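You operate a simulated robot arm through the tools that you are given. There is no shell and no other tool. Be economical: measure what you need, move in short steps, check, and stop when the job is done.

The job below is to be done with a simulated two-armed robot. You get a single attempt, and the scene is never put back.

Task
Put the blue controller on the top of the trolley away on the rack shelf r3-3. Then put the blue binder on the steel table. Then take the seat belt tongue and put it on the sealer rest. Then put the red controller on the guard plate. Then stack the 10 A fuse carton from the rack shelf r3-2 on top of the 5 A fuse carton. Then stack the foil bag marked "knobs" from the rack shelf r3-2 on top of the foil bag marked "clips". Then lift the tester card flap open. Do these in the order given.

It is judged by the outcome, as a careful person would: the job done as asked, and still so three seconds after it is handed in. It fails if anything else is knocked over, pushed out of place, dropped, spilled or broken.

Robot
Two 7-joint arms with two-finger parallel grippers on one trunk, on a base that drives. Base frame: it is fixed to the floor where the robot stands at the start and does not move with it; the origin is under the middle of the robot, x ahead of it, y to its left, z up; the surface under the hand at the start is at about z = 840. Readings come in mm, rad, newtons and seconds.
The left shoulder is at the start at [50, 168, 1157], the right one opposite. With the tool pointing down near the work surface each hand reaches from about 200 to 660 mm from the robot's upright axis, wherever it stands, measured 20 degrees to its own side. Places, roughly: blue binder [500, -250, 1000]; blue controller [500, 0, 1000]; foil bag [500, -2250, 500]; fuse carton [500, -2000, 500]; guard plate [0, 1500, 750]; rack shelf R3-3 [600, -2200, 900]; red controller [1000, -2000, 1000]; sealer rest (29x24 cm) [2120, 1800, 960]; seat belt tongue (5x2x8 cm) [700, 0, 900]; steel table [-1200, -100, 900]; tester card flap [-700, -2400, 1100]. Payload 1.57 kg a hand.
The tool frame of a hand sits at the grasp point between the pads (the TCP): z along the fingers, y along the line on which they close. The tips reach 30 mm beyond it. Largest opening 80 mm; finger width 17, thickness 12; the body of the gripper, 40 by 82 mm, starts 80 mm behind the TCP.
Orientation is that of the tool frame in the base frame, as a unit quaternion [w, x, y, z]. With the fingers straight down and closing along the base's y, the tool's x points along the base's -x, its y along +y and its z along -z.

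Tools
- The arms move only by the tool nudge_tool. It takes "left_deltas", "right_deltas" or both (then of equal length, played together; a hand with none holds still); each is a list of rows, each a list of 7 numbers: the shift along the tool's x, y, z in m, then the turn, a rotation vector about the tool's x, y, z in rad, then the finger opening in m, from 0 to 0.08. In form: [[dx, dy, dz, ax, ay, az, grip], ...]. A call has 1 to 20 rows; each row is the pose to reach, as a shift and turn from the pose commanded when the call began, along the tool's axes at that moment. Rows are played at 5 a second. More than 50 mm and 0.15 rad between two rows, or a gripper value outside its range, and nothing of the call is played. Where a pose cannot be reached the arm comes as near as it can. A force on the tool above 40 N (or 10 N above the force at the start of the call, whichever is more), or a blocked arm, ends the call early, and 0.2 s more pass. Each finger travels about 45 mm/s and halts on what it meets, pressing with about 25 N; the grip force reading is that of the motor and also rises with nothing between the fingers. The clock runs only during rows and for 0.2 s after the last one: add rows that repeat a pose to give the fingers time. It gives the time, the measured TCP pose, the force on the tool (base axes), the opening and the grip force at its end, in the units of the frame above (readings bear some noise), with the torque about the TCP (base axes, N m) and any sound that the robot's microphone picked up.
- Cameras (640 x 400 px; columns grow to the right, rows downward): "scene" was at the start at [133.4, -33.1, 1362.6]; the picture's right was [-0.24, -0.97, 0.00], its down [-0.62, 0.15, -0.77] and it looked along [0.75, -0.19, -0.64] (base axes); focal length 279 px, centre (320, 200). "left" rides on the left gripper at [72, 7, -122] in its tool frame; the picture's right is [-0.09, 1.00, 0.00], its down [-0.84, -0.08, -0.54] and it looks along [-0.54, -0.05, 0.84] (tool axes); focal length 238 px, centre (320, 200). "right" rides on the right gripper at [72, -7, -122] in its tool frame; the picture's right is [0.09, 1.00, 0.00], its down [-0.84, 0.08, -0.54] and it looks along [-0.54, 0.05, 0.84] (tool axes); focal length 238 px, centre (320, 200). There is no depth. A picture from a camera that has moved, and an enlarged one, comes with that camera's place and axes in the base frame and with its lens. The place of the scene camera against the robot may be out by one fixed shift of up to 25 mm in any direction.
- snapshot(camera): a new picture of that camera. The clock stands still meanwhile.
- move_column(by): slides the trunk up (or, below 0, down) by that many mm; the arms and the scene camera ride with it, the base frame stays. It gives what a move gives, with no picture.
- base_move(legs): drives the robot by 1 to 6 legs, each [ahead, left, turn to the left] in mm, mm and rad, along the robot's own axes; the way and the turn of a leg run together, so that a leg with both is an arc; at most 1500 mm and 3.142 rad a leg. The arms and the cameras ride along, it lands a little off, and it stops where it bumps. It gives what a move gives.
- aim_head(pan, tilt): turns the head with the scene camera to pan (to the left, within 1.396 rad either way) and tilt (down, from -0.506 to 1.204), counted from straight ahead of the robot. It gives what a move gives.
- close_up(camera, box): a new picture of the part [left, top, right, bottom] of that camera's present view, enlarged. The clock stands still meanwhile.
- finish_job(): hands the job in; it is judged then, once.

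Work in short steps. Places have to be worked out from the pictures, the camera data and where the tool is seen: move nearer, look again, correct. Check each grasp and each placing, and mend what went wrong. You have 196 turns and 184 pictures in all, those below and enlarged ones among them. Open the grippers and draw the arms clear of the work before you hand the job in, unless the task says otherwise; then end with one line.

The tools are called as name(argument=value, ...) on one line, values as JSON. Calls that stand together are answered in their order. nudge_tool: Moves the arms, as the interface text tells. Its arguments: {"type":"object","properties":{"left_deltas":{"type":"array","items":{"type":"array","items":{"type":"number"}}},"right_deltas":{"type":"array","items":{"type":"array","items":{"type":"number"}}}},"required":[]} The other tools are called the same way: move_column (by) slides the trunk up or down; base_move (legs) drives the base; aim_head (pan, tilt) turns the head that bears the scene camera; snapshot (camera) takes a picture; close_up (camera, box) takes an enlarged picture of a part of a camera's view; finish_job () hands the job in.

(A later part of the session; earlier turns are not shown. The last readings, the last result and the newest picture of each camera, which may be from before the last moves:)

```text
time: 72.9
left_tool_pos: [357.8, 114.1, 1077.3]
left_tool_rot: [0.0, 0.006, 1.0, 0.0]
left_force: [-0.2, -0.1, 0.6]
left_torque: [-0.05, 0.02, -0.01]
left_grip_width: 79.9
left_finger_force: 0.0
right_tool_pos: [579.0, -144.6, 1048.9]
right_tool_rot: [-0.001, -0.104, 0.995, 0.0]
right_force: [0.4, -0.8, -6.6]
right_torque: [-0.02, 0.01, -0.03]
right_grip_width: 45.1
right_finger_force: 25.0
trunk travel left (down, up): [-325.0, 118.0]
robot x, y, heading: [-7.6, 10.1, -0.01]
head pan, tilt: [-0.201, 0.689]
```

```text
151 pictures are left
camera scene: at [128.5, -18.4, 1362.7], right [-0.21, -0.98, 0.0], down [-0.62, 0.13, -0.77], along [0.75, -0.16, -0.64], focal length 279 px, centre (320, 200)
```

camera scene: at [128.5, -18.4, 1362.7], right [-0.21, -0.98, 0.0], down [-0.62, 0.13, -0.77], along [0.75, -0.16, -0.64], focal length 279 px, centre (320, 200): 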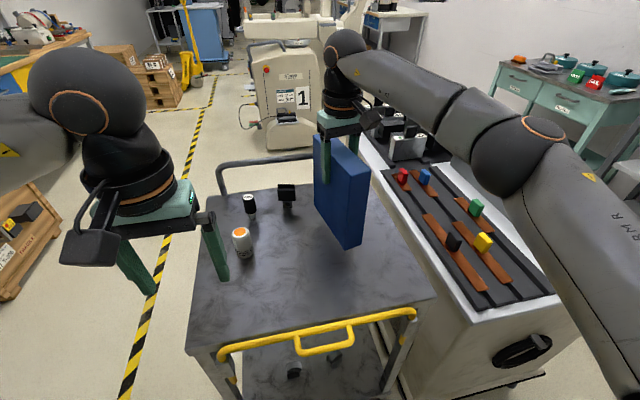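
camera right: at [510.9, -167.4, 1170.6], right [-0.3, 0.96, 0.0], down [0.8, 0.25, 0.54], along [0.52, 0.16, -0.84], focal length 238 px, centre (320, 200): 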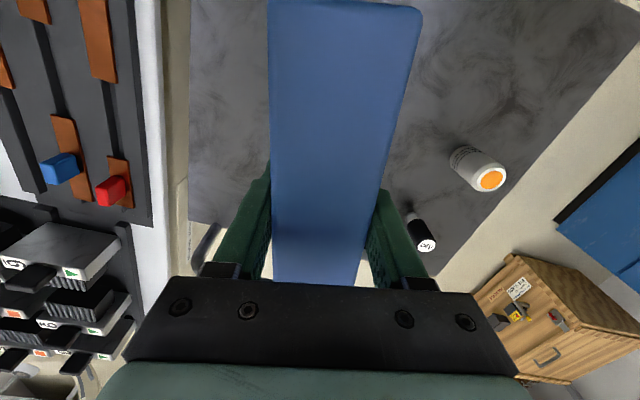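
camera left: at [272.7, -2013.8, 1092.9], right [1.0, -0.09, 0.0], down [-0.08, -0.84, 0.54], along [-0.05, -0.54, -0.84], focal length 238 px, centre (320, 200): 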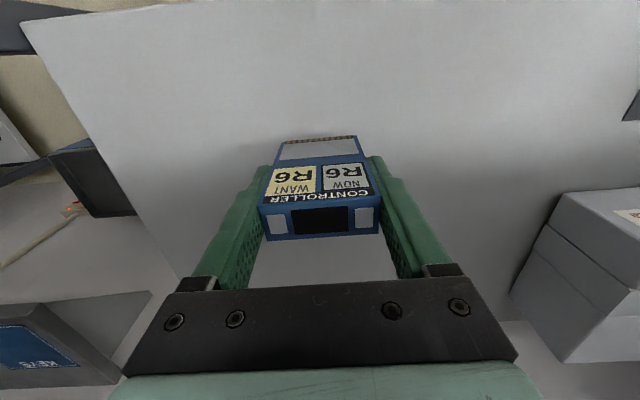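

The binder is lifted (≈0.65 kg). I raise it, draw it in and square it.

nudge_tool(right_deltas=[[0, 0, -0.04, 0, 0, 0, 0.025], [0, 0, -0.065, 0, 0, 0, 0.025], [0.04, 0.004, -0.065, 0, 0, 0.04, 0.025], [0.08, 0.008, -0.065, 0, 0, 0.08, 0.025], [0.12, 0.012, -0.065, 0, 0, 0.12, 0.025], [0.16, 0.015, -0.065, 0, 0, 0.16, 0.025], [0.2, 0.017, -0.065, 0, 0, 0.2, 0.025], [0.2, 0.017, -0.065, 0, 0, 0.2, 0.025]])

base_move(legs=[[-250, 0, 0]])

aim_head(pan=1.39, tilt=0.5)

snapshot(camera="scene")

```text
time: 74.7
left_tool_pos: [356.6, 114.8, 1077.8]
left_tool_rot: [0.0, 0.005, 1.0, 0.0]
left_force: [0.0, 0.5, 0.4]
left_torque: [-0.01, 0.02, 0.01]
left_grip_width: 79.9
left_finger_force: 0.2
right_tool_pos: [381.4, -167.6, 1113.8]
right_tool_rot: [0.0, -0.004, 1.0, -0.001]
right_force: [0.1, -0.5, -7.1]
right_torque: [-0.02, 0.02, 0.02]
right_grip_width: 45.1
right_finger_force: 24.5
trunk travel left (down, up): [-325.0, 118.0]
robot x, y, heading: [-2.5, 16.1, -0.015]
head pan, tilt: [-0.201, 0.689]
```

```text
time: 76.6
left_tool_pos: [107.6, 116.9, 1077.2]
left_tool_rot: [0.0, 0.005, 1.0, 0.0]
left_force: [-0.7, -0.3, 0.6]
left_torque: [0.03, 0.01, 0.03]
left_grip_width: 80.1
left_finger_force: 0.1
right_tool_pos: [133.1, -164.6, 1113.4]
right_tool_rot: [0.0, -0.005, 1.0, -0.001]
right_force: [-0.1, 0.2, -6.6]
right_torque: [0.03, 0.01, 0.03]
right_grip_width: 45.0
right_finger_force: 25.2
trunk travel left (down, up): [-325.0, 118.0]
robot x, y, heading: [-255.2, 14.9, -0.016]
head pan, tilt: [-0.201, 0.689]
```

```text
time: 78.2
left_tool_pos: [106.0, 117.8, 1077.1]
left_tool_rot: [0.0, 0.006, 1.0, 0.0]
left_force: [0.0, 0.4, -0.7]
left_torque: [-0.01, 0.01, 0.01]
left_grip_width: 80.4
left_finger_force: 0.1
right_tool_pos: [132.8, -164.4, 1112.6]
right_tool_rot: [0.0, -0.006, 1.0, 0.0]
right_force: [0.2, 0.1, -6.7]
right_torque: [0.01, 0.02, 0.01]
right_grip_width: 44.7
right_finger_force: 25.3
trunk travel left (down, up): [-325.0, 118.0]
robot x, y, heading: [-256.0, 16.8, -0.011]
head pan, tilt: [1.389, 0.499]
```

```text
150 pictures are left
camera scene: at [-187.3, 91.9, 1379.6], right [0.98, -0.19, 0.0], down [-0.09, -0.47, -0.88], along [0.17, 0.86, -0.48], focal length 279 px, centre (320, 200)
```

scene: 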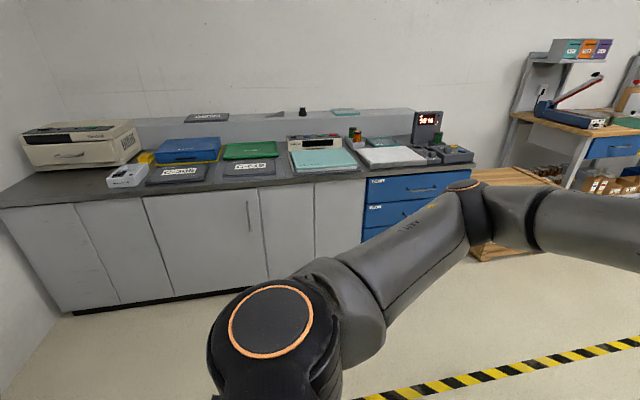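

The left side is open floor. I turn left by 90° and look further round to find the steel table.

base_move(legs=[[0, 0, 1.571]])

aim_head(pan=1.3, tilt=0.45)

snapshot(camera="scene")

```text
time: 82.5
left_tool_pos: [-363.7, 376.4, 1076.6]
left_tool_rot: [0.0, 0.709, -0.705, 0.001]
left_force: [-0.5, -0.1, 0.4]
left_torque: [-0.02, -0.01, -0.02]
left_grip_width: 80.1
left_finger_force: 0.1
right_tool_pos: [-80.4, 407.3, 1113.4]
right_tool_rot: [0.0, 0.716, -0.698, -0.001]
right_force: [0.3, -0.1, -7.9]
right_torque: [0.0, -0.01, -0.04]
right_grip_width: 44.7
right_finger_force: 24.7
trunk travel left (down, up): [-325.0, 118.0]
robot x, y, heading: [-256.9, 16.1, 1.581]
head pan, tilt: [1.389, 0.499]
```

```text
time: 83.1
left_tool_pos: [-363.6, 377.1, 1077.0]
left_tool_rot: [-0.001, 0.709, -0.705, 0.0]
left_force: [-0.5, -0.3, 0.1]
left_torque: [-0.05, 0.0, 0.03]
left_grip_width: 79.7
left_finger_force: 0.0
right_tool_pos: [-80.8, 406.8, 1113.0]
right_tool_rot: [0.0, 0.715, -0.699, 0.0]
right_force: [-0.3, 0.5, -6.6]
right_torque: [0.0, 0.01, -0.01]
right_grip_width: 44.9
right_finger_force: 25.0
trunk travel left (down, up): [-325.0, 118.0]
robot x, y, heading: [-255.8, 16.3, 1.572]
head pan, tilt: [1.3, 0.45]
```

```text
149 pictures are left
camera scene: at [-333.8, 68.1, 1384.0], right [0.26, 0.96, 0.0], down [0.42, -0.12, -0.9], along [-0.87, 0.24, -0.44], focal length 279 px, centre (320, 200)
```

scene: 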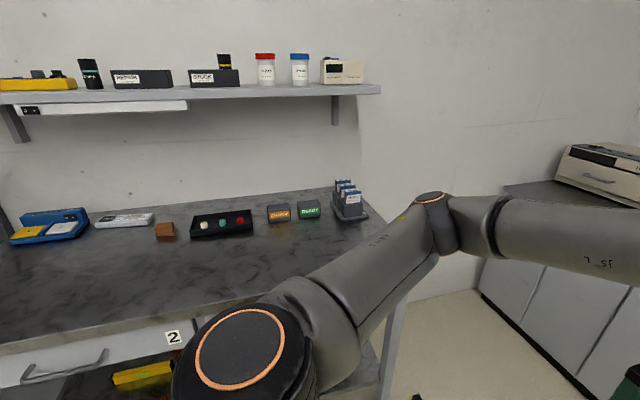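

The steel bench ("2") is behind, with its front edge near x≈-880. I turn another 90° to face it.

base_move(legs=[[0, 0, 1.571]])

aim_head(pan=0.0, tilt=0.55)

snapshot(camera="scene")

snapshot(camera="left")

```text
time: 87.3
left_tool_pos: [-619.3, -85.9, 1077.0]
left_tool_rot: [0.0, 1.0, -0.005, 0.0]
left_force: [0.0, -0.1, -0.6]
left_torque: [-0.04, 0.0, -0.01]
left_grip_width: 79.9
left_finger_force: 0.0
right_tool_pos: [-643.9, 197.3, 1114.2]
right_tool_rot: [0.0, 1.0, 0.004, 0.0]
right_force: [-0.8, 0.9, -7.1]
right_torque: [-0.02, -0.03, 0.01]
right_grip_width: 44.9
right_finger_force: 25.0
trunk travel left (down, up): [-325.0, 118.0]
robot x, y, heading: [-252.4, 17.3, 3.13]
head pan, tilt: [1.3, 0.45]
```

```text
time: 88.8
left_tool_pos: [-618.9, -86.2, 1077.2]
left_tool_rot: [0.0, 1.0, -0.005, 0.0]
left_force: [0.7, -0.3, -0.1]
left_torque: [-0.02, 0.02, 0.01]
left_grip_width: 80.1
left_finger_force: 0.0
right_tool_pos: [-644.6, 198.4, 1113.5]
right_tool_rot: [0.0, 1.0, 0.004, 0.0]
right_force: [-0.6, 0.0, -7.4]
right_torque: [0.05, -0.01, -0.01]
right_grip_width: 44.8
right_finger_force: 24.8
trunk travel left (down, up): [-325.0, 118.0]
robot x, y, heading: [-257.1, 16.0, 3.124]
head pan, tilt: [0.0, 0.55]
```

```text
148 pictures are left
camera scene: at [-375.5, 5.2, 1374.9], right [0.01, 1.0, 0.0], down [0.52, -0.01, -0.85], along [-0.85, 0.01, -0.52], focal length 279 px, centre (320, 200)
```

scene: 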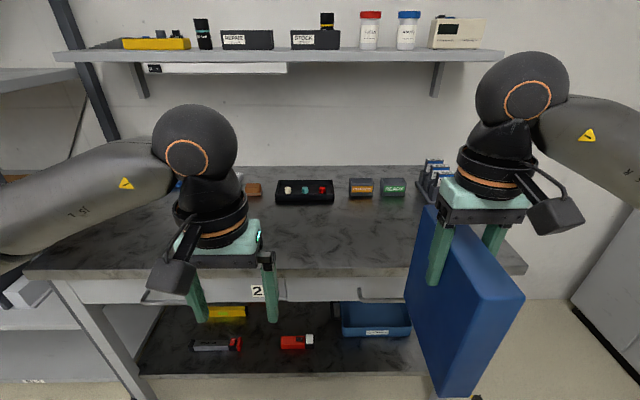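

```text
147 pictures are left
camera left: at [-547.3, -95.5, 1198.4], right [-0.1, -0.99, 0.0], down [-0.84, 0.09, 0.54], along [-0.54, 0.06, -0.84], focal length 238 px, centre (320, 200)
```

left: 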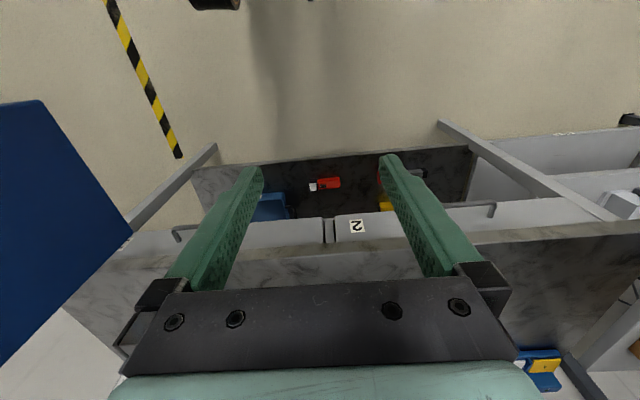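

The front of the steel table is free between my arms. I drive 260 mm closer, then extend the right hand so the binder is over the front-right free area.

base_move(legs=[[260, 0, 0]])

nudge_tool(right_deltas=[[-0.04, 0, 0, 0, 0, 0, 0.025], [-0.08, 0, 0, 0, 0, 0, 0.025], [-0.12, 0, 0, 0, 0, 0, 0.025], [-0.16, 0, 0, 0, 0, 0, 0.025], [-0.16, 0, 0, 0, 0, 0, 0.025]])

snapshot(camera="scene")

snapshot(camera="right")

```text
time: 90.7
left_tool_pos: [-875.2, -83.1, 1076.5]
left_tool_rot: [0.0, 1.0, -0.005, 0.001]
left_force: [-1.0, -0.4, -1.1]
left_torque: [-0.03, 0.0, 0.01]
left_grip_width: 80.0
left_finger_force: 0.1
right_tool_pos: [-899.7, 200.7, 1112.7]
right_tool_rot: [0.0, 1.0, 0.005, 0.001]
right_force: [-0.4, -0.5, -6.4]
right_torque: [-0.01, -0.05, 0.02]
right_grip_width: 45.0
right_finger_force: 24.5
trunk travel left (down, up): [-325.0, 118.0]
robot x, y, heading: [-511.8, 15.4, 3.128]
head pan, tilt: [0.0, 0.55]
```

```text
time: 91.8
left_tool_pos: [-875.5, -83.3, 1076.3]
left_tool_rot: [-0.001, 1.0, -0.005, 0.0]
left_force: [-0.9, 0.3, 0.5]
left_torque: [0.0, 0.01, 0.01]
left_grip_width: 80.0
left_finger_force: 0.0
right_tool_pos: [-1061.4, 197.8, 1115.0]
right_tool_rot: [0.0, 1.0, 0.005, 0.0]
right_force: [-0.1, 0.0, -7.7]
right_torque: [0.0, -0.02, -0.02]
right_grip_width: 44.5
right_finger_force: 24.8
trunk travel left (down, up): [-325.0, 118.0]
robot x, y, heading: [-514.6, 21.6, 3.131]
head pan, tilt: [0.0, 0.55]
```

```text
146 pictures are left
camera scene: at [-631.5, 8.6, 1375.0], right [0.01, 1.0, 0.0], down [0.52, -0.01, -0.85], along [-0.85, 0.01, -0.52], focal length 279 px, centre (320, 200)
```

scene: 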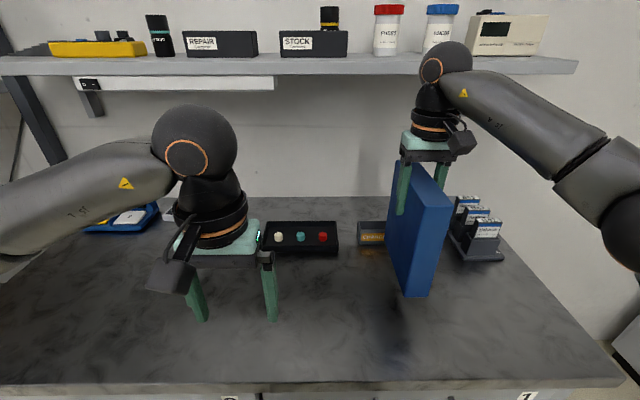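

```text
145 pictures are left
camera right: at [-988.2, 205.2, 1237.0], right [0.1, -0.99, 0.0], down [-0.84, -0.09, 0.54], along [-0.54, -0.06, -0.84], focal length 238 px, centre (320, 200)
```

right: 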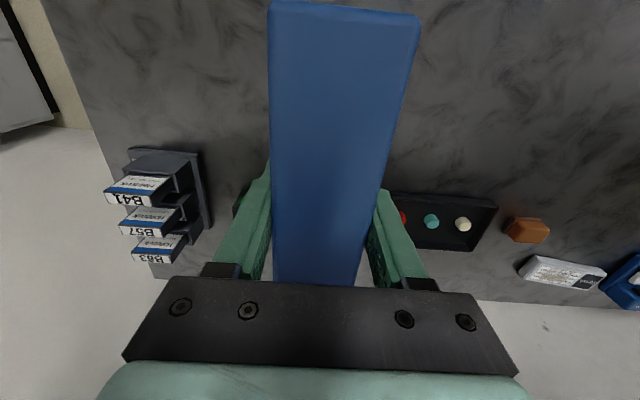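

Clear of the small boxes behind (x≈-1235). Table z≈865. I lower 70 mm, then slowly.

nudge_tool(right_deltas=[[0.02, 0, 0.03, 0, 0, 0, 0.025], [0.02, 0, 0.06, 0, 0, 0, 0.025], [0.02, 0, 0.07, 0, 0, 0, 0.025], [0.02, 0, 0.07, 0, 0, 0, 0.025]])

nudge_tool(right_deltas=[[0, 0, 0.004, 0, 0, 0, 0.025], [0, 0, 0.008, 0, 0, 0, 0.025], [0, 0, 0.011, 0, 0, 0, 0.025], [0, 0, 0.014, 0, 0, 0, 0.025], [0, 0, 0.014, 0, 0, 0, 0.025]])

snapshot(camera="scene")

```text
time: 92.8
left_tool_pos: [-874.6, -82.7, 1077.5]
left_tool_rot: [0.0, 1.0, -0.006, 0.0]
left_force: [-0.3, -0.4, 0.2]
left_torque: [0.0, 0.03, -0.01]
left_grip_width: 79.9
left_finger_force: 0.1
right_tool_pos: [-1040.2, 198.6, 1044.0]
right_tool_rot: [0.0, 1.0, 0.004, 0.0]
right_force: [-0.4, 0.2, -7.0]
right_torque: [-0.01, -0.01, 0.0]
right_grip_width: 45.0
right_finger_force: 24.7
trunk travel left (down, up): [-325.0, 118.0]
robot x, y, heading: [-507.9, 18.1, 3.127]
head pan, tilt: [0.0, 0.55]
```

```text
time: 94.0
left_tool_pos: [-873.3, -82.9, 1077.3]
left_tool_rot: [0.0, 1.0, -0.005, -0.001]
left_force: [-0.3, 0.8, 0.4]
left_torque: [-0.01, 0.01, -0.01]
left_grip_width: 80.1
left_finger_force: 0.0
right_tool_pos: [-1039.5, 199.3, 1033.8]
right_tool_rot: [0.0, 1.0, 0.005, -0.003]
right_force: [-2.9, -6.3, 12.4]
right_torque: [-2.06, -0.05, -0.12]
right_grip_width: 44.0
right_finger_force: 23.3
trunk travel left (down, up): [-325.0, 118.0]
robot x, y, heading: [-511.0, 18.7, 3.127]
head pan, tilt: [0.0, 0.55]
```

```text
144 pictures are left
camera scene: at [-629.4, 7.4, 1375.4], right [0.01, 1.0, 0.0], down [0.52, -0.01, -0.85], along [-0.85, 0.01, -0.52], focal length 279 px, centre (320, 200)
```

scene: 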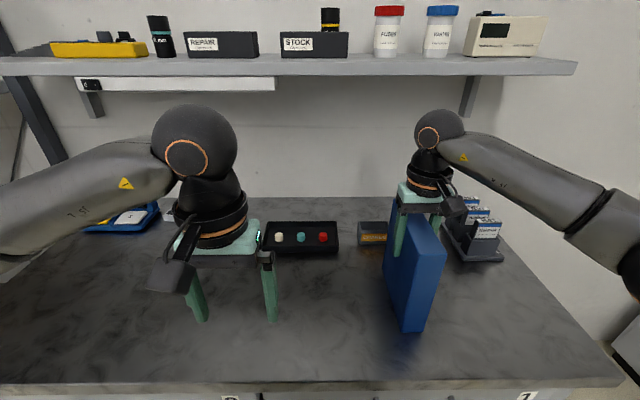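

Contact with the table, slightly edge-first. I relieve the push a few mm and check the forces and tilt.

nudge_tool(right_deltas=[[0, 0, -0.003, 0, 0, 0, 0.025], [0, 0, -0.003, 0, 0, 0, 0.025]])

close_up(camera="scene", box=[350, 170, 500, 350])

snapshot(camera="left")

```text
time: 94.7
left_tool_pos: [-875.0, -83.5, 1076.9]
left_tool_rot: [0.0, 1.0, -0.005, -0.001]
left_force: [0.6, -0.5, 0.7]
left_torque: [-0.03, 0.01, -0.02]
left_grip_width: 80.0
left_finger_force: 0.1
right_tool_pos: [-1039.7, 198.7, 1033.8]
right_tool_rot: [0.0, 1.0, 0.005, -0.001]
right_force: [-6.0, -3.6, 13.5]
right_torque: [0.01, 0.64, 0.04]
right_grip_width: 44.9
right_finger_force: 25.3
trunk travel left (down, up): [-325.0, 118.0]
robot x, y, heading: [-509.8, 22.7, 3.129]
head pan, tilt: [0.0, 0.55]
```

```text
2.22 times, centred on (425, 260) of scene
camera zoom: at [-630.6, 7.3, 1375.0], right [0.01, 1.0, 0.0], down [0.52, -0.01, -0.85], along [-0.85, 0.01, -0.52], focal length 620 px, centre (87, 67)
```

zoom: 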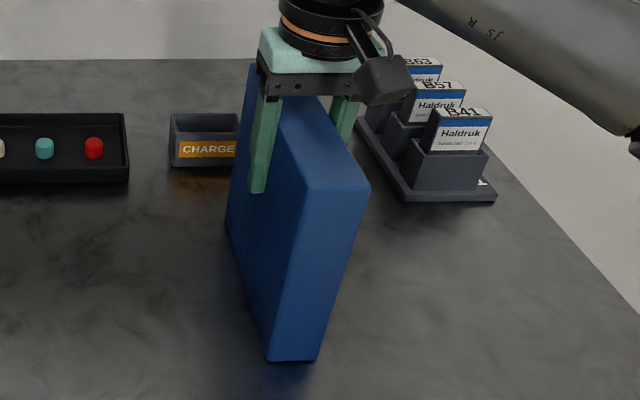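

```text
142 pictures are left
camera left: at [-802.3, -93.3, 1198.6], right [-0.1, -0.99, 0.0], down [-0.84, 0.09, 0.54], along [-0.54, 0.06, -0.84], focal length 238 px, centre (320, 200)
```

left: 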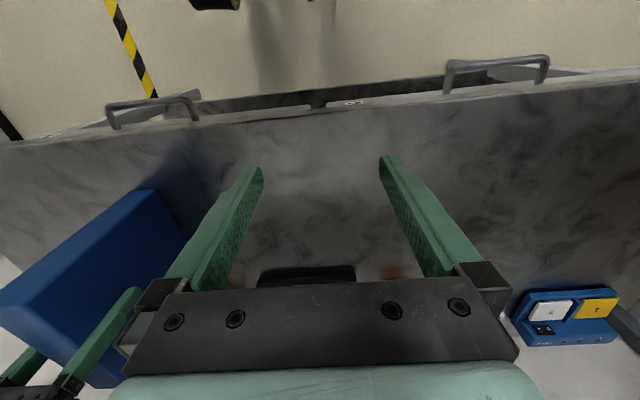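

Torque has gone; binder seats on the table. I relieve a few more mm until the table carries only its weight, then open.

nudge_tool(right_deltas=[[0, 0, -0.0035, 0, 0, 0, 0.025], [0, 0, -0.0035, 0, 0, 0, 0.025]])

```text
time: 95.2
left_tool_pos: [-874.6, -83.0, 1076.9]
left_tool_rot: [0.001, 1.0, -0.005, 0.0]
left_force: [0.8, 0.4, -0.7]
left_torque: [0.03, -0.03, -0.01]
left_grip_width: 80.3
left_finger_force: 0.0
right_tool_pos: [-1039.4, 201.0, 1032.7]
right_tool_rot: [-0.002, 1.0, 0.006, 0.004]
right_force: [-0.2, -0.4, -7.0]
right_torque: [0.0, -0.03, 0.01]
right_grip_width: 44.7
right_finger_force: 25.1
trunk travel left (down, up): [-325.0, 118.0]
robot x, y, heading: [-512.9, 19.5, 3.128]
head pan, tilt: [0.0, 0.55]
```

It is just lifted free; I go down 2 mm and open.

nudge_tool(right_deltas=[[0, 0, 0.002, 0, 0, 0, 0.025], [0, 0, 0.002, 0, 0, 0, 0.025]])

nudge_tool(right_deltas=[[0, 0, 0.0005, 0, 0, 0, 0.05], [0, 0, 0.0005, 0, 0, 0, 0.065], [0, 0, 0.0005, 0, 0, 0, 0.08], [0, 0, 0.0005, 0, 0, 0, 0.08], [0, 0, 0.0005, 0, 0, 0, 0.08]])

nudge_tool(right_deltas=[[0, 0, -0.03, 0, 0, 0, 0.08], [0, 0, -0.07, 0, 0, 0, 0.08], [0, 0, -0.11, 0, 0, 0, 0.08], [0, 0, -0.15, 0, 0, 0, 0.08], [0.04, 0, -0.15, 0, 0, 0, 0.08], [0.09, 0, -0.15, 0, 0, 0, 0.08], [0.14, 0, -0.15, 0, 0, 0, 0.08], [0.17, 0, -0.15, 0, 0, 0, 0.08]])

snapshot(camera="scene")

```text
time: 95.8
left_tool_pos: [-875.7, -82.8, 1076.8]
left_tool_rot: [0.0, 1.0, -0.006, 0.0]
left_force: [0.0, -0.1, -0.1]
left_torque: [0.0, 0.02, -0.01]
left_grip_width: 80.0
left_finger_force: 0.1
right_tool_pos: [-1040.5, 200.1, 1033.5]
right_tool_rot: [0.0, 1.0, 0.005, 0.001]
right_force: [-0.4, 0.7, -7.2]
right_torque: [-0.02, -0.02, 0.0]
right_grip_width: 45.0
right_finger_force: 25.0
trunk travel left (down, up): [-325.0, 118.0]
robot x, y, heading: [-512.5, 19.4, 3.126]
head pan, tilt: [0.0, 0.55]
```

```text
time: 97.0
left_tool_pos: [-875.1, -83.1, 1076.7]
left_tool_rot: [0.0, 1.0, -0.005, 0.0]
left_force: [-0.1, -0.1, 1.0]
left_torque: [-0.04, 0.03, 0.02]
left_grip_width: 79.9
left_finger_force: 0.1
right_tool_pos: [-1039.9, 200.3, 1033.8]
right_tool_rot: [0.0, 1.0, 0.005, 0.0]
right_force: [-0.2, -0.4, 0.5]
right_torque: [0.02, -0.03, 0.02]
right_grip_width: 80.1
right_finger_force: 0.2
trunk travel left (down, up): [-325.0, 118.0]
robot x, y, heading: [-513.5, 16.9, 3.133]
head pan, tilt: [0.0, 0.55]
```

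```text
time: 98.8
left_tool_pos: [-874.2, -82.4, 1075.7]
left_tool_rot: [0.0, 1.0, -0.006, 0.0]
left_force: [0.2, -0.8, 0.2]
left_torque: [0.02, 0.01, 0.01]
left_grip_width: 80.2
left_finger_force: 0.1
right_tool_pos: [-867.8, 202.2, 1185.7]
right_tool_rot: [0.0, 1.0, 0.005, 0.0]
right_force: [-0.5, -0.5, 0.6]
right_torque: [0.03, -0.02, 0.02]
right_grip_width: 79.9
right_finger_force: 0.1
trunk travel left (down, up): [-325.0, 118.0]
robot x, y, heading: [-509.7, 20.2, 3.128]
head pan, tilt: [0.0, 0.55]
```

```text
141 pictures are left
camera scene: at [-630.8, 8.3, 1375.0], right [0.01, 1.0, 0.0], down [0.52, -0.01, -0.85], along [-0.85, 0.01, -0.52], focal length 279 px, centre (320, 200)
```

scene: 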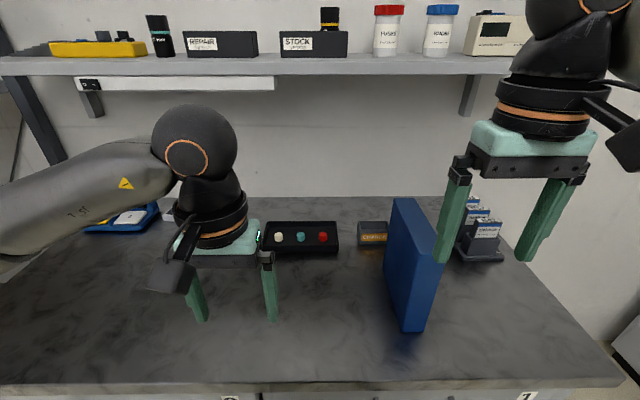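

The binder stands on the steel table. I back off, turn round to the trolley and look at the tongue.

base_move(legs=[[-260, 0, 0], [0, 0, -1.571], [0, 0, -1.571]])

aim_head(pan=0.0, tilt=0.69)

```text
time: 108.5
left_tool_pos: [115.1, 99.2, 1077.3]
left_tool_rot: [0.001, 0.03, 1.0, 0.001]
left_force: [0.7, 0.5, -0.6]
left_torque: [0.03, -0.03, 0.01]
left_grip_width: 79.9
left_finger_force: 0.1
right_tool_pos: [93.5, -183.5, 1185.6]
right_tool_rot: [0.0, 0.021, 1.0, 0.0]
right_force: [-0.8, -0.2, 0.1]
right_torque: [-0.03, 0.02, 0.05]
right_grip_width: 79.9
right_finger_force: 0.0
trunk travel left (down, up): [-325.0, 118.0]
robot x, y, heading: [-250.1, 13.5, -0.068]
head pan, tilt: [0.0, 0.55]
```

```text
time: 109.2
left_tool_pos: [114.2, 99.4, 1077.8]
left_tool_rot: [0.001, 0.03, 1.0, 0.0]
left_force: [-0.2, -0.3, 0.7]
left_torque: [0.03, -0.01, 0.01]
left_grip_width: 80.0
left_finger_force: 0.1
right_tool_pos: [95.2, -183.3, 1185.4]
right_tool_rot: [0.001, 0.021, 1.0, 0.001]
right_force: [-0.2, -0.3, -0.2]
right_torque: [0.02, -0.02, 0.0]
right_grip_width: 80.2
right_finger_force: 0.0
trunk travel left (down, up): [-325.0, 118.0]
robot x, y, heading: [-251.2, 17.2, -0.064]
head pan, tilt: [0.0, 0.689]
```

I straighten and go ahead to the trolley stance, then view the tongue.

base_move(legs=[[0, 0, 0.064], [255, 0, 0]])

close_up(camera="scene", box=[190, 140, 420, 300])

snapshot(camera="left")

```text
time: 111.5
left_tool_pos: [366.9, 125.6, 1076.0]
left_tool_rot: [0.0, -0.003, 1.0, 0.0]
left_force: [0.0, 0.2, -0.3]
left_torque: [0.02, 0.02, -0.01]
left_grip_width: 80.0
left_finger_force: 0.2
right_tool_pos: [365.2, -158.3, 1185.1]
right_tool_rot: [0.0, -0.014, 1.0, 0.0]
right_force: [0.7, 0.2, 1.0]
right_torque: [-0.01, -0.01, 0.03]
right_grip_width: 80.1
right_finger_force: 0.1
trunk travel left (down, up): [-325.0, 118.0]
robot x, y, heading: [2.2, 16.6, 0.004]
head pan, tilt: [0.0, 0.689]
```

```text
2.50 times, centred on (305, 220) of scene
camera zoom: at [142.4, 4.5, 1362.7], right [0.0, -1.0, 0.0], down [-0.64, 0.0, -0.77], along [0.77, 0.0, -0.64], focal length 697 px, centre (358, 150)
```

zoom: 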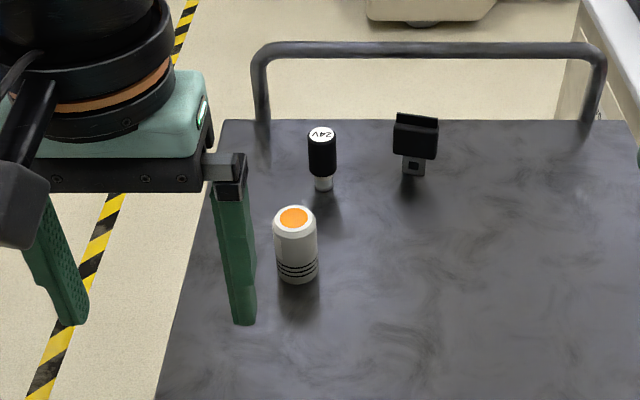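

```text
139 pictures are left
camera left: at [295.1, 129.1, 1198.4], right [0.09, 1.0, 0.0], down [0.84, -0.07, 0.54], along [0.54, -0.05, -0.84], focal length 238 px, centre (320, 200)
```

left: 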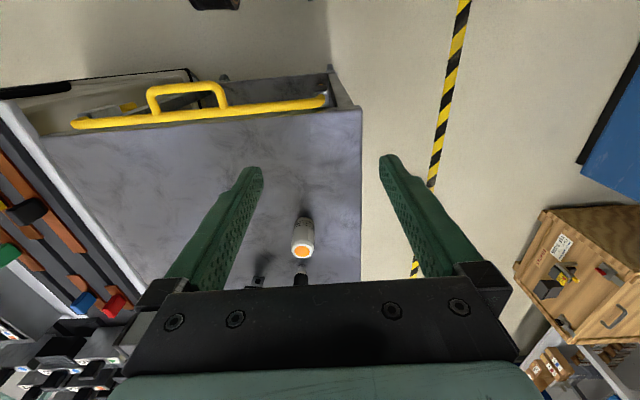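

The tongue stands upright at ≈[716,-39] — 715 mm away, beyond straight-down reach. I look down to see how much clearance my base has to the trolley.

aim_head(pan=0.0, tilt=1.2)

snapshot(camera="scene")

```text
time: 112.4
left_tool_pos: [366.7, 125.1, 1076.8]
left_tool_rot: [0.0, -0.003, 1.0, 0.0]
left_force: [-1.0, 0.9, 0.7]
left_torque: [-0.02, 0.03, -0.02]
left_grip_width: 80.0
left_finger_force: 0.0
right_tool_pos: [365.3, -157.9, 1185.7]
right_tool_rot: [0.0, -0.013, 1.0, -0.001]
right_force: [-0.8, 0.2, -0.1]
right_torque: [0.02, 0.01, 0.04]
right_grip_width: 79.8
right_finger_force: 0.0
trunk travel left (down, up): [-325.0, 118.0]
robot x, y, heading: [0.9, 16.3, 0.007]
head pan, tilt: [0.0, 1.201]
```

```text
138 pictures are left
camera scene: at [112.3, 4.4, 1325.9], right [0.0, -1.0, 0.0], down [-0.93, 0.0, -0.36], along [0.36, 0.0, -0.93], focal length 279 px, centre (320, 200)
```

scene: 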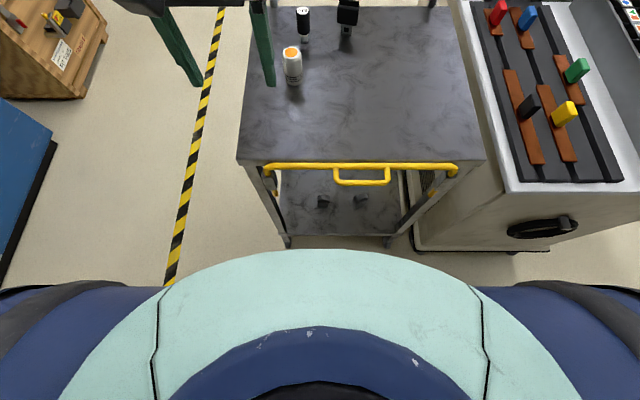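

Base gap to the trolley is only ~70 mm, so I creep 25 mm ahead and use a tilted right hand (0.35 rad) to reach the tongue. First to a standoff above it.

base_move(legs=[[25, 0, 0]])

nudge_tool(right_deltas=[[-0.034, 0.012, 0, 0, -0.04, 0, 0.08], [-0.068, 0.024, 0.02, 0, -0.08, 0, 0.08], [-0.102, 0.036, 0.04, 0, -0.12, 0.006, 0.08], [-0.136, 0.048, 0.06, 0, -0.16, 0.01, 0.08], [-0.17, 0.06, 0.08, 0, -0.2, 0.014, 0.08], [-0.204, 0.072, 0.1, 0, -0.24, 0.018, 0.08], [-0.238, 0.084, 0.12, 0, -0.28, 0.022, 0.08], [-0.272, 0.096, 0.14, 0, -0.32, 0.026, 0.08], [-0.3, 0.108, 0.16, 0, -0.35, 0.026, 0.08], [-0.3, 0.108, 0.16, 0, -0.35, 0.026, 0.08]])

snapshot(camera="right")

```text
time: 113.2
left_tool_pos: [391.2, 125.1, 1077.2]
left_tool_rot: [0.0, -0.002, 1.0, 0.0]
left_force: [-0.2, 0.0, -0.5]
left_torque: [0.01, 0.0, 0.0]
left_grip_width: 80.0
left_finger_force: 0.1
right_tool_pos: [390.6, -158.6, 1185.2]
right_tool_rot: [0.0, -0.013, 1.0, -0.001]
right_force: [1.1, 0.5, 0.0]
right_torque: [0.0, 0.05, -0.01]
right_grip_width: 79.9
right_finger_force: 0.1
trunk travel left (down, up): [-325.0, 118.0]
robot x, y, heading: [28.4, 16.2, 0.006]
head pan, tilt: [0.0, 1.201]
```

```text
time: 115.4
left_tool_pos: [391.0, 124.5, 1076.6]
left_tool_rot: [0.0, -0.003, 1.0, 0.0]
left_force: [-0.1, -0.2, -0.7]
left_torque: [0.0, 0.03, -0.02]
left_grip_width: 79.8
left_finger_force: 0.1
right_tool_pos: [689.0, -42.7, 1025.4]
right_tool_rot: [0.175, -0.001, 0.985, 0.002]
right_force: [0.1, -0.2, -1.1]
right_torque: [0.0, -0.02, 0.0]
right_grip_width: 79.9
right_finger_force: 0.0
trunk travel left (down, up): [-325.0, 118.0]
robot x, y, heading: [32.9, 16.9, 0.004]
head pan, tilt: [0.0, 1.201]
```

```text
137 pictures are left
camera right: at [580.5, -50.8, 1115.5], right [-0.09, 1.0, -0.03], down [0.6, 0.07, 0.8], along [0.8, 0.05, -0.6], focal length 238 px, centre (320, 200)
```

right: 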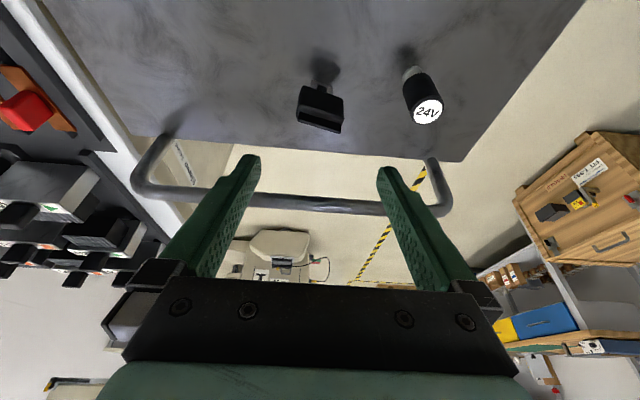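

I zoom on the tongue.

close_up(camera="right", box=[260, 40, 460, 165])

```text
3.20 times, centred on (360, 102) of right
camera zoom: at [580.5, -50.8, 1115.5], right [-0.09, 1.0, -0.03], down [0.6, 0.07, 0.8], along [0.8, 0.05, -0.6], focal length 763 px, centre (192, 512)
```

zoom: 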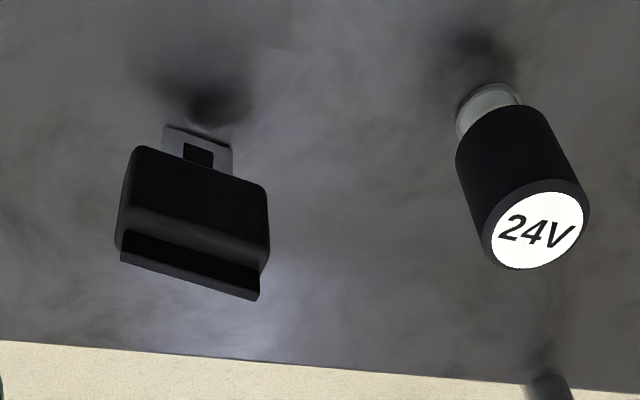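

Tongue centre ≈[722,-43.5], body z 870–920, yaw≈-0.2. I go to just above it, aligned.

nudge_tool(right_deltas=[[-0.003, 0, 0.025, 0.025, 0, 0.065, 0.08], [-0.006, 0, 0.05, 0.05, 0, 0.13, 0.08], [-0.0086, -0.001, 0.0725, 0.069, 0, 0.188, 0.08], [-0.0086, -0.001, 0.0725, 0.069, 0, 0.188, 0.08]])

snapshot(camera="right")

```text
time: 116.4
left_tool_pos: [391.6, 124.9, 1076.1]
left_tool_rot: [0.0, -0.003, 1.0, 0.001]
left_force: [-0.3, 0.3, -0.4]
left_torque: [0.0, 0.03, 0.0]
left_grip_width: 79.8
left_finger_force: 0.0
right_tool_pos: [703.5, -49.0, 960.8]
right_tool_rot: [0.174, 0.099, 0.98, -0.016]
right_force: [0.1, 0.0, 0.3]
right_torque: [-0.04, 0.0, 0.03]
right_grip_width: 80.1
right_finger_force: 0.0
right hand out of reach, approached as far as the arm can: row 2, 3, 4
trunk travel left (down, up): [-325.0, 118.0]
robot x, y, heading: [30.0, 15.9, 0.011]
head pan, tilt: [0.0, 1.201]
```

```text
135 pictures are left
camera right: at [595.9, -34.6, 1050.3], right [0.11, 0.99, -0.03], down [0.6, -0.05, 0.8], along [0.79, -0.11, -0.6], focal length 238 px, centre (320, 200)
```

right: 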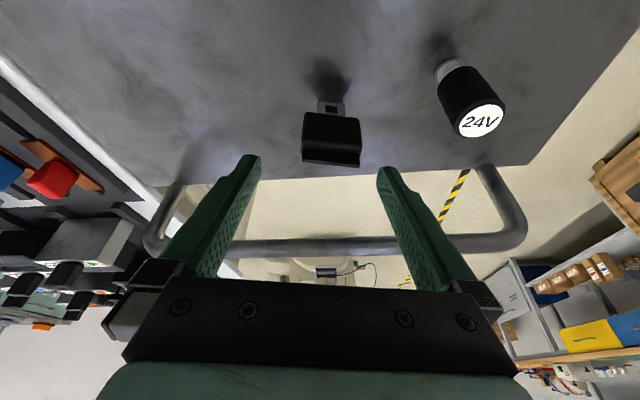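

Out of reach at this tilt. I increase the tilt by 0.4 rad to gain reach and re-read the pose.

nudge_tool(right_deltas=[[0, 0, -0.01, 0, -0.1, 0, 0.08], [0, 0, -0.01, 0, -0.2, 0, 0.08], [0, 0, -0.01, 0, -0.3, 0, 0.08], [0, 0, -0.01, 0, -0.4, 0, 0.08], [0, 0, -0.01, 0, -0.4, 0, 0.08]])

snapshot(camera="right")

```text
time: 117.6
left_tool_pos: [390.3, 125.6, 1077.1]
left_tool_rot: [-0.001, -0.002, 1.0, 0.0]
left_force: [0.0, 1.4, -0.5]
left_torque: [0.03, 0.0, 0.0]
left_grip_width: 80.1
left_finger_force: 0.0
right_tool_pos: [700.4, -49.0, 968.8]
right_tool_rot: [0.364, 0.094, 0.926, -0.035]
right_force: [0.9, 0.0, -0.3]
right_torque: [-0.03, -0.03, 0.01]
right_grip_width: 79.8
right_finger_force: 0.0
trunk travel left (down, up): [-325.0, 118.0]
robot x, y, heading: [28.2, 15.9, 0.003]
head pan, tilt: [0.0, 1.201]
```

```text
134 pictures are left
camera right: at [565.5, -29.5, 1009.4], right [0.13, 0.99, -0.06], down [0.25, 0.02, 0.97], along [0.96, -0.14, -0.25], focal length 238 px, centre (320, 200)
```

right: 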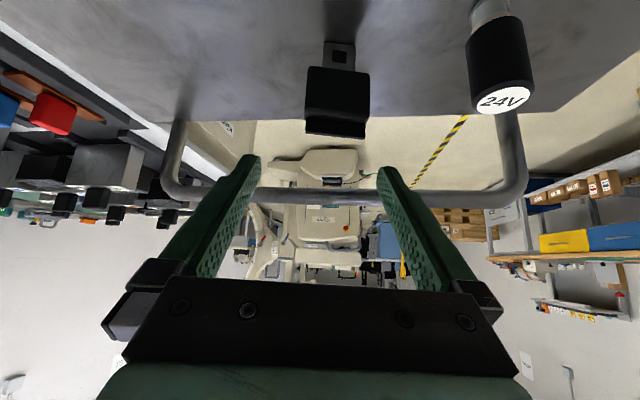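

Now commanded pose equals the reached one, tilt ≈0.75. I move in two stages so the fingers straddle the tongue at TCP ≈[721,-43,893].

nudge_tool(right_deltas=[[0.003, 0.0098, 0.013, 0, 0, 0, 0.08], [0.01, 0.0098, 0.0386, 0, 0, 0, 0.08], [0.01, 0.0098, 0.0386, 0, 0, 0, 0.08]])

snapshot(camera="right")

```text
time: 118.4
left_tool_pos: [391.1, 125.4, 1077.2]
left_tool_rot: [0.0, -0.003, 1.0, 0.0]
left_force: [-0.5, 0.4, 0.3]
left_torque: [0.0, 0.0, 0.01]
left_grip_width: 80.2
left_finger_force: 0.1
right_tool_pos: [720.1, -44.7, 935.3]
right_tool_rot: [0.364, 0.095, 0.926, -0.035]
right_force: [-0.4, -1.5, 0.7]
right_torque: [0.0, 0.01, 0.0]
right_grip_width: 79.7
right_finger_force: 0.1
trunk travel left (down, up): [-325.0, 118.0]
robot x, y, heading: [29.9, 16.8, 0.002]
head pan, tilt: [0.0, 1.201]
```

```text
133 pictures are left
camera right: at [586.3, -24.2, 975.4], right [0.13, 0.99, -0.06], down [0.25, 0.02, 0.97], along [0.96, -0.14, -0.25], focal length 238 px, centre (320, 200)
```

right: 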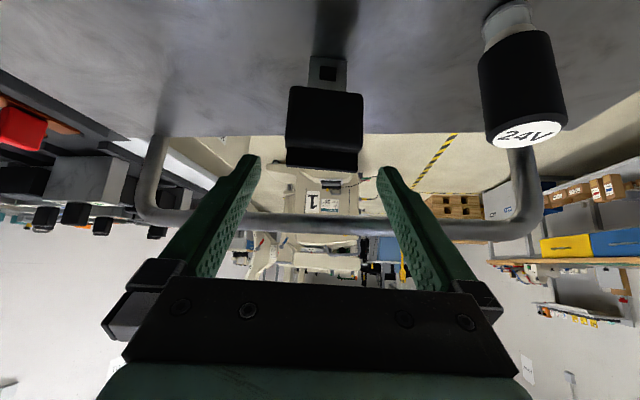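

Aligned. I descend the last 42 mm around the tongue and close.

nudge_tool(right_deltas=[[0.014, 0.001, 0.0155, 0, 0, 0, 0.08], [0.0282, 0.0017, 0.0312, 0, 0, 0, 0.08], [0.0282, 0.0017, 0.0312, 0, 0, 0, 0.08]])

snapshot(camera="right")

```text
time: 119.2
left_tool_pos: [390.8, 125.0, 1078.5]
left_tool_rot: [0.0, -0.003, 1.0, 0.001]
left_force: [-0.6, -0.1, 0.2]
left_torque: [-0.01, 0.0, 0.01]
left_grip_width: 79.9
left_finger_force: 0.1
right_tool_pos: [719.5, -41.6, 891.2]
right_tool_rot: [0.365, 0.093, 0.926, -0.036]
right_force: [-0.5, -0.7, 0.4]
right_torque: [-0.03, 0.01, -0.02]
right_grip_width: 79.9
right_finger_force: 0.1
trunk travel left (down, up): [-325.0, 118.0]
robot x, y, heading: [29.2, 20.4, 0.006]
head pan, tilt: [0.0, 1.201]
```

```text
132 pictures are left
camera right: at [586.4, -22.1, 931.3], right [0.13, 0.99, -0.06], down [0.25, 0.02, 0.97], along [0.96, -0.14, -0.25], focal length 238 px, centre (320, 200)
```

right: 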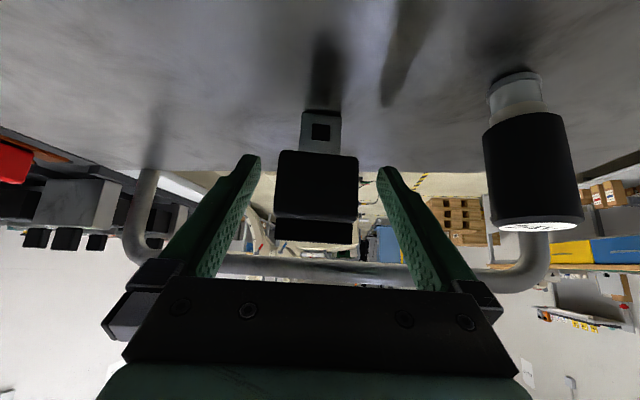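

The tongue body is centred at the TCP. I close and lift.

nudge_tool(right_deltas=[[0, 0, 0, 0, 0, 0, 0.06], [0, 0, 0, 0, 0, 0, 0.045], [0, 0, 0, 0, 0, 0, 0.03], [0, 0, 0, 0, 0, 0, 0.03], [0, 0, 0, 0, 0, 0, 0.03]])

nudge_tool(right_deltas=[[-0.014, 0, -0.0147, 0, 0, 0, 0.03], [-0.034, 0, -0.0366, 0, 0, 0, 0.03], [-0.055, 0, -0.059, 0, 0, 0, 0.03]])

snapshot(camera="right")

```text
time: 120.4
left_tool_pos: [391.6, 125.4, 1077.5]
left_tool_rot: [0.0, -0.003, 1.0, 0.0]
left_force: [-0.1, -0.2, 0.5]
left_torque: [0.01, 0.03, -0.01]
left_grip_width: 80.0
left_finger_force: 0.1
right_tool_pos: [721.2, -41.7, 891.9]
right_tool_rot: [0.364, 0.094, 0.926, -0.035]
right_force: [-0.2, -0.3, 0.2]
right_torque: [-0.04, 0.01, -0.02]
right_grip_width: 47.7
right_finger_force: 24.9
trunk travel left (down, up): [-325.0, 118.0]
robot x, y, heading: [32.7, 18.1, 0.006]
head pan, tilt: [0.0, 1.201]
```

```text
time: 121.2
left_tool_pos: [391.3, 124.2, 1075.8]
left_tool_rot: [0.001, -0.003, 1.0, 0.0]
left_force: [-0.1, -0.9, 0.1]
left_torque: [-0.03, -0.02, -0.01]
left_grip_width: 80.1
left_finger_force: 0.1
right_tool_pos: [717.6, -42.4, 973.6]
right_tool_rot: [0.365, 0.093, 0.926, -0.034]
right_force: [-0.2, -0.6, -1.0]
right_torque: [-0.01, 0.03, 0.0]
right_grip_width: 47.8
right_finger_force: 24.7
trunk travel left (down, up): [-325.0, 118.0]
robot x, y, heading: [29.9, 17.5, 0.004]
head pan, tilt: [0.0, 1.201]
```

```text
131 pictures are left
camera right: at [583.8, -22.9, 1013.0], right [0.13, 0.99, -0.06], down [0.25, 0.02, 0.97], along [0.96, -0.14, -0.25], focal length 238 px, centre (320, 200)
```

right: 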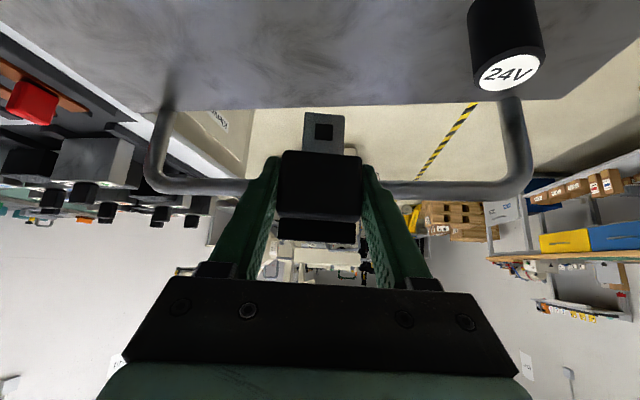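

Held (width 47.8). I draw the hand in and up, back away from the trolley, and look towards the sealer area.

nudge_tool(right_deltas=[[0.007, -0.019, -0.029, 0, 0, 0, 0.03], [0.014, -0.038, -0.058, 0, 0, 0, 0.03], [0.021, -0.057, -0.087, 0, 0, 0, 0.03], [0.028, -0.076, -0.116, 0, 0, 0, 0.03], [0.035, -0.095, -0.145, 0, 0, 0, 0.03], [0.042, -0.114, -0.174, 0, 0, 0, 0.03], [0.048, -0.133, -0.203, 0, 0, 0, 0.03], [0.052, -0.149, -0.226, 0, 0, 0, 0.03]])

base_move(legs=[[-280, 0, 0]])

aim_head(pan=0.75, tilt=0.35)

snapshot(camera="scene")

```text
time: 123.0
left_tool_pos: [391.5, 125.1, 1077.2]
left_tool_rot: [0.001, -0.003, 1.0, 0.0]
left_force: [-0.4, 0.6, 0.1]
left_torque: [0.01, 0.01, -0.01]
left_grip_width: 80.0
left_finger_force: 0.0
right_tool_pos: [499.4, -153.2, 1101.7]
right_tool_rot: [0.364, 0.094, 0.926, -0.035]
right_force: [0.6, 0.2, -1.0]
right_torque: [-0.01, 0.01, 0.01]
right_grip_width: 47.6
right_finger_force: 24.6
trunk travel left (down, up): [-325.0, 118.0]
robot x, y, heading: [31.9, 16.2, 0.002]
head pan, tilt: [0.0, 1.201]
```

```text
time: 125.0
left_tool_pos: [115.1, 126.1, 1077.5]
left_tool_rot: [0.001, -0.007, 1.0, -0.001]
left_force: [0.2, 0.2, -0.8]
left_torque: [-0.01, 0.04, -0.01]
left_grip_width: 80.0
left_finger_force: 0.1
right_tool_pos: [225.9, -150.8, 1103.7]
right_tool_rot: [0.364, 0.09, 0.926, -0.033]
right_force: [0.1, -0.7, -0.3]
right_torque: [0.0, 0.03, 0.02]
right_grip_width: 47.7
right_finger_force: 25.0
trunk travel left (down, up): [-325.0, 118.0]
robot x, y, heading: [-245.4, 19.0, 0.012]
head pan, tilt: [0.0, 1.201]
```

```text
time: 126.1
left_tool_pos: [114.5, 126.1, 1076.5]
left_tool_rot: [0.0, -0.008, 1.0, 0.0]
left_force: [0.1, -0.8, 1.5]
left_torque: [-0.04, 0.01, 0.03]
left_grip_width: 79.9
left_finger_force: 0.0
right_tool_pos: [228.0, -149.8, 1102.7]
right_tool_rot: [0.364, 0.09, 0.927, -0.033]
right_force: [0.0, -0.1, -1.5]
right_torque: [0.01, -0.01, 0.02]
right_grip_width: 47.6
right_finger_force: 25.2
trunk travel left (down, up): [-325.0, 118.0]
robot x, y, heading: [-246.2, 12.5, 0.012]
head pan, tilt: [0.75, 0.351]
```

```text
130 pictures are left
camera scene: at [-127.4, 66.7, 1393.2], right [0.69, -0.72, 0.0], down [-0.25, -0.24, -0.94], along [0.68, 0.65, -0.34], focal length 279 px, centre (320, 200)
```

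scene: 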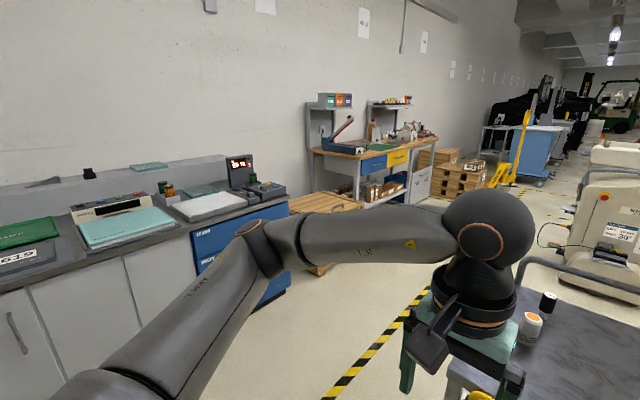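

The sealer bench is ahead-left past the crate. I sidestep into the corridor (y≈600) and drive along it, then look.

base_move(legs=[[0, 570, 0], [1400, 0, 0]])

snapshot(camera="scene")

```text
time: 138.5
left_tool_pos: [1542.3, 785.7, 1077.4]
left_tool_rot: [0.0, -0.028, 1.0, 0.0]
left_force: [0.0, 0.2, -0.8]
left_torque: [0.02, 0.01, -0.03]
left_grip_width: 80.1
left_finger_force: 0.1
right_tool_pos: [1664.0, 513.8, 1102.9]
right_tool_rot: [0.365, 0.071, 0.928, -0.025]
right_force: [0.2, 0.2, -1.7]
right_torque: [-0.01, -0.02, 0.04]
right_grip_width: 47.4
right_finger_force: 24.9
trunk travel left (down, up): [-325.0, 118.0]
robot x, y, heading: [1187.2, 660.9, 0.055]
head pan, tilt: [0.75, 0.351]
```

```text
129 pictures are left
camera scene: at [1302.0, 716.2, 1393.2], right [0.72, -0.7, 0.0], down [-0.24, -0.25, -0.94], along [0.65, 0.68, -0.34], focal length 279 px, centre (320, 200)
```

scene: 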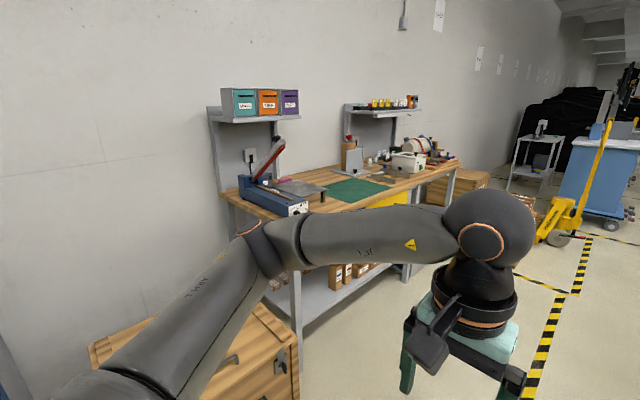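

I zoom on the sealer.

close_up(camera="scene", box=[210, 120, 470, 230])

```text
2.46 times, centred on (340, 175) of scene
camera zoom: at [1302.0, 716.2, 1393.2], right [0.72, -0.7, 0.0], down [-0.24, -0.25, -0.94], along [0.65, 0.68, -0.34], focal length 687 px, centre (271, 262)
```

zoom: 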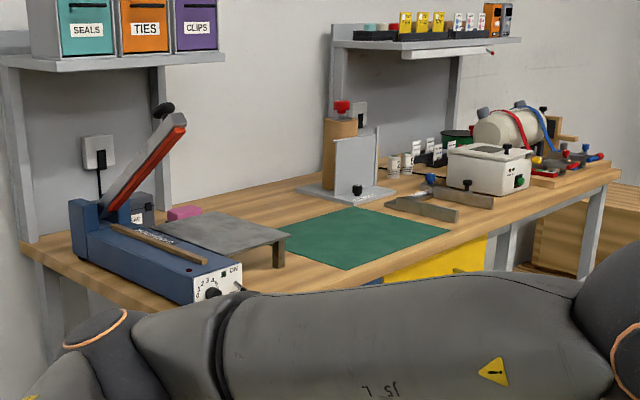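

The sealer rest is the grey plate on legs beside the blue sealer, about x 2070–2290, y 1650–1930, z≈960. I drive to x≈2080 and turn to face the bench.

base_move(legs=[[0, 0, -0.055], [890, 0, 0], [0, 0, 1.571]])

aim_head(pan=0.0, tilt=0.6)

snapshot(camera="scene")

```text
time: 147.4
left_tool_pos: [1988.1, 1015.8, 1076.7]
left_tool_rot: [0.0, -0.684, 0.729, 0.0]
left_force: [-0.9, -0.4, -0.6]
left_torque: [-0.02, 0.03, 0.01]
left_grip_width: 80.0
left_finger_force: 0.0
right_tool_pos: [2272.2, 1105.2, 1102.4]
right_tool_rot: [0.29, -0.563, 0.741, 0.222]
right_force: [-0.5, -0.1, -1.0]
right_torque: [0.01, 0.0, 0.01]
right_grip_width: 47.5
right_finger_force: 25.3
trunk travel left (down, up): [-325.0, 118.0]
robot x, y, heading: [2071.2, 650.7, 1.508]
head pan, tilt: [0.75, 0.351]
```

```text
time: 148.5
left_tool_pos: [1988.9, 1014.9, 1077.4]
left_tool_rot: [0.001, -0.685, 0.729, 0.0]
left_force: [-0.1, 0.3, -0.7]
left_torque: [0.02, 0.01, 0.0]
left_grip_width: 80.2
left_finger_force: 0.0
right_tool_pos: [2272.6, 1104.1, 1102.6]
right_tool_rot: [0.29, -0.564, 0.741, 0.223]
right_force: [-0.3, 0.2, -0.9]
right_torque: [0.01, 0.01, 0.03]
right_grip_width: 47.9
right_finger_force: 25.4
trunk travel left (down, up): [-325.0, 118.0]
robot x, y, heading: [2072.9, 647.1, 1.507]
head pan, tilt: [0.0, 0.6]
```

```text
127 pictures are left
camera scene: at [2090.8, 763.1, 1370.5], right [1.0, -0.06, 0.0], down [-0.04, -0.56, -0.83], along [0.05, 0.82, -0.56], focal length 279 px, centre (320, 200)
```

scene: 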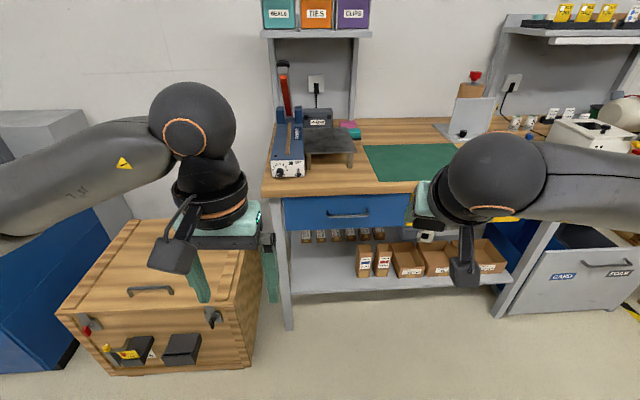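

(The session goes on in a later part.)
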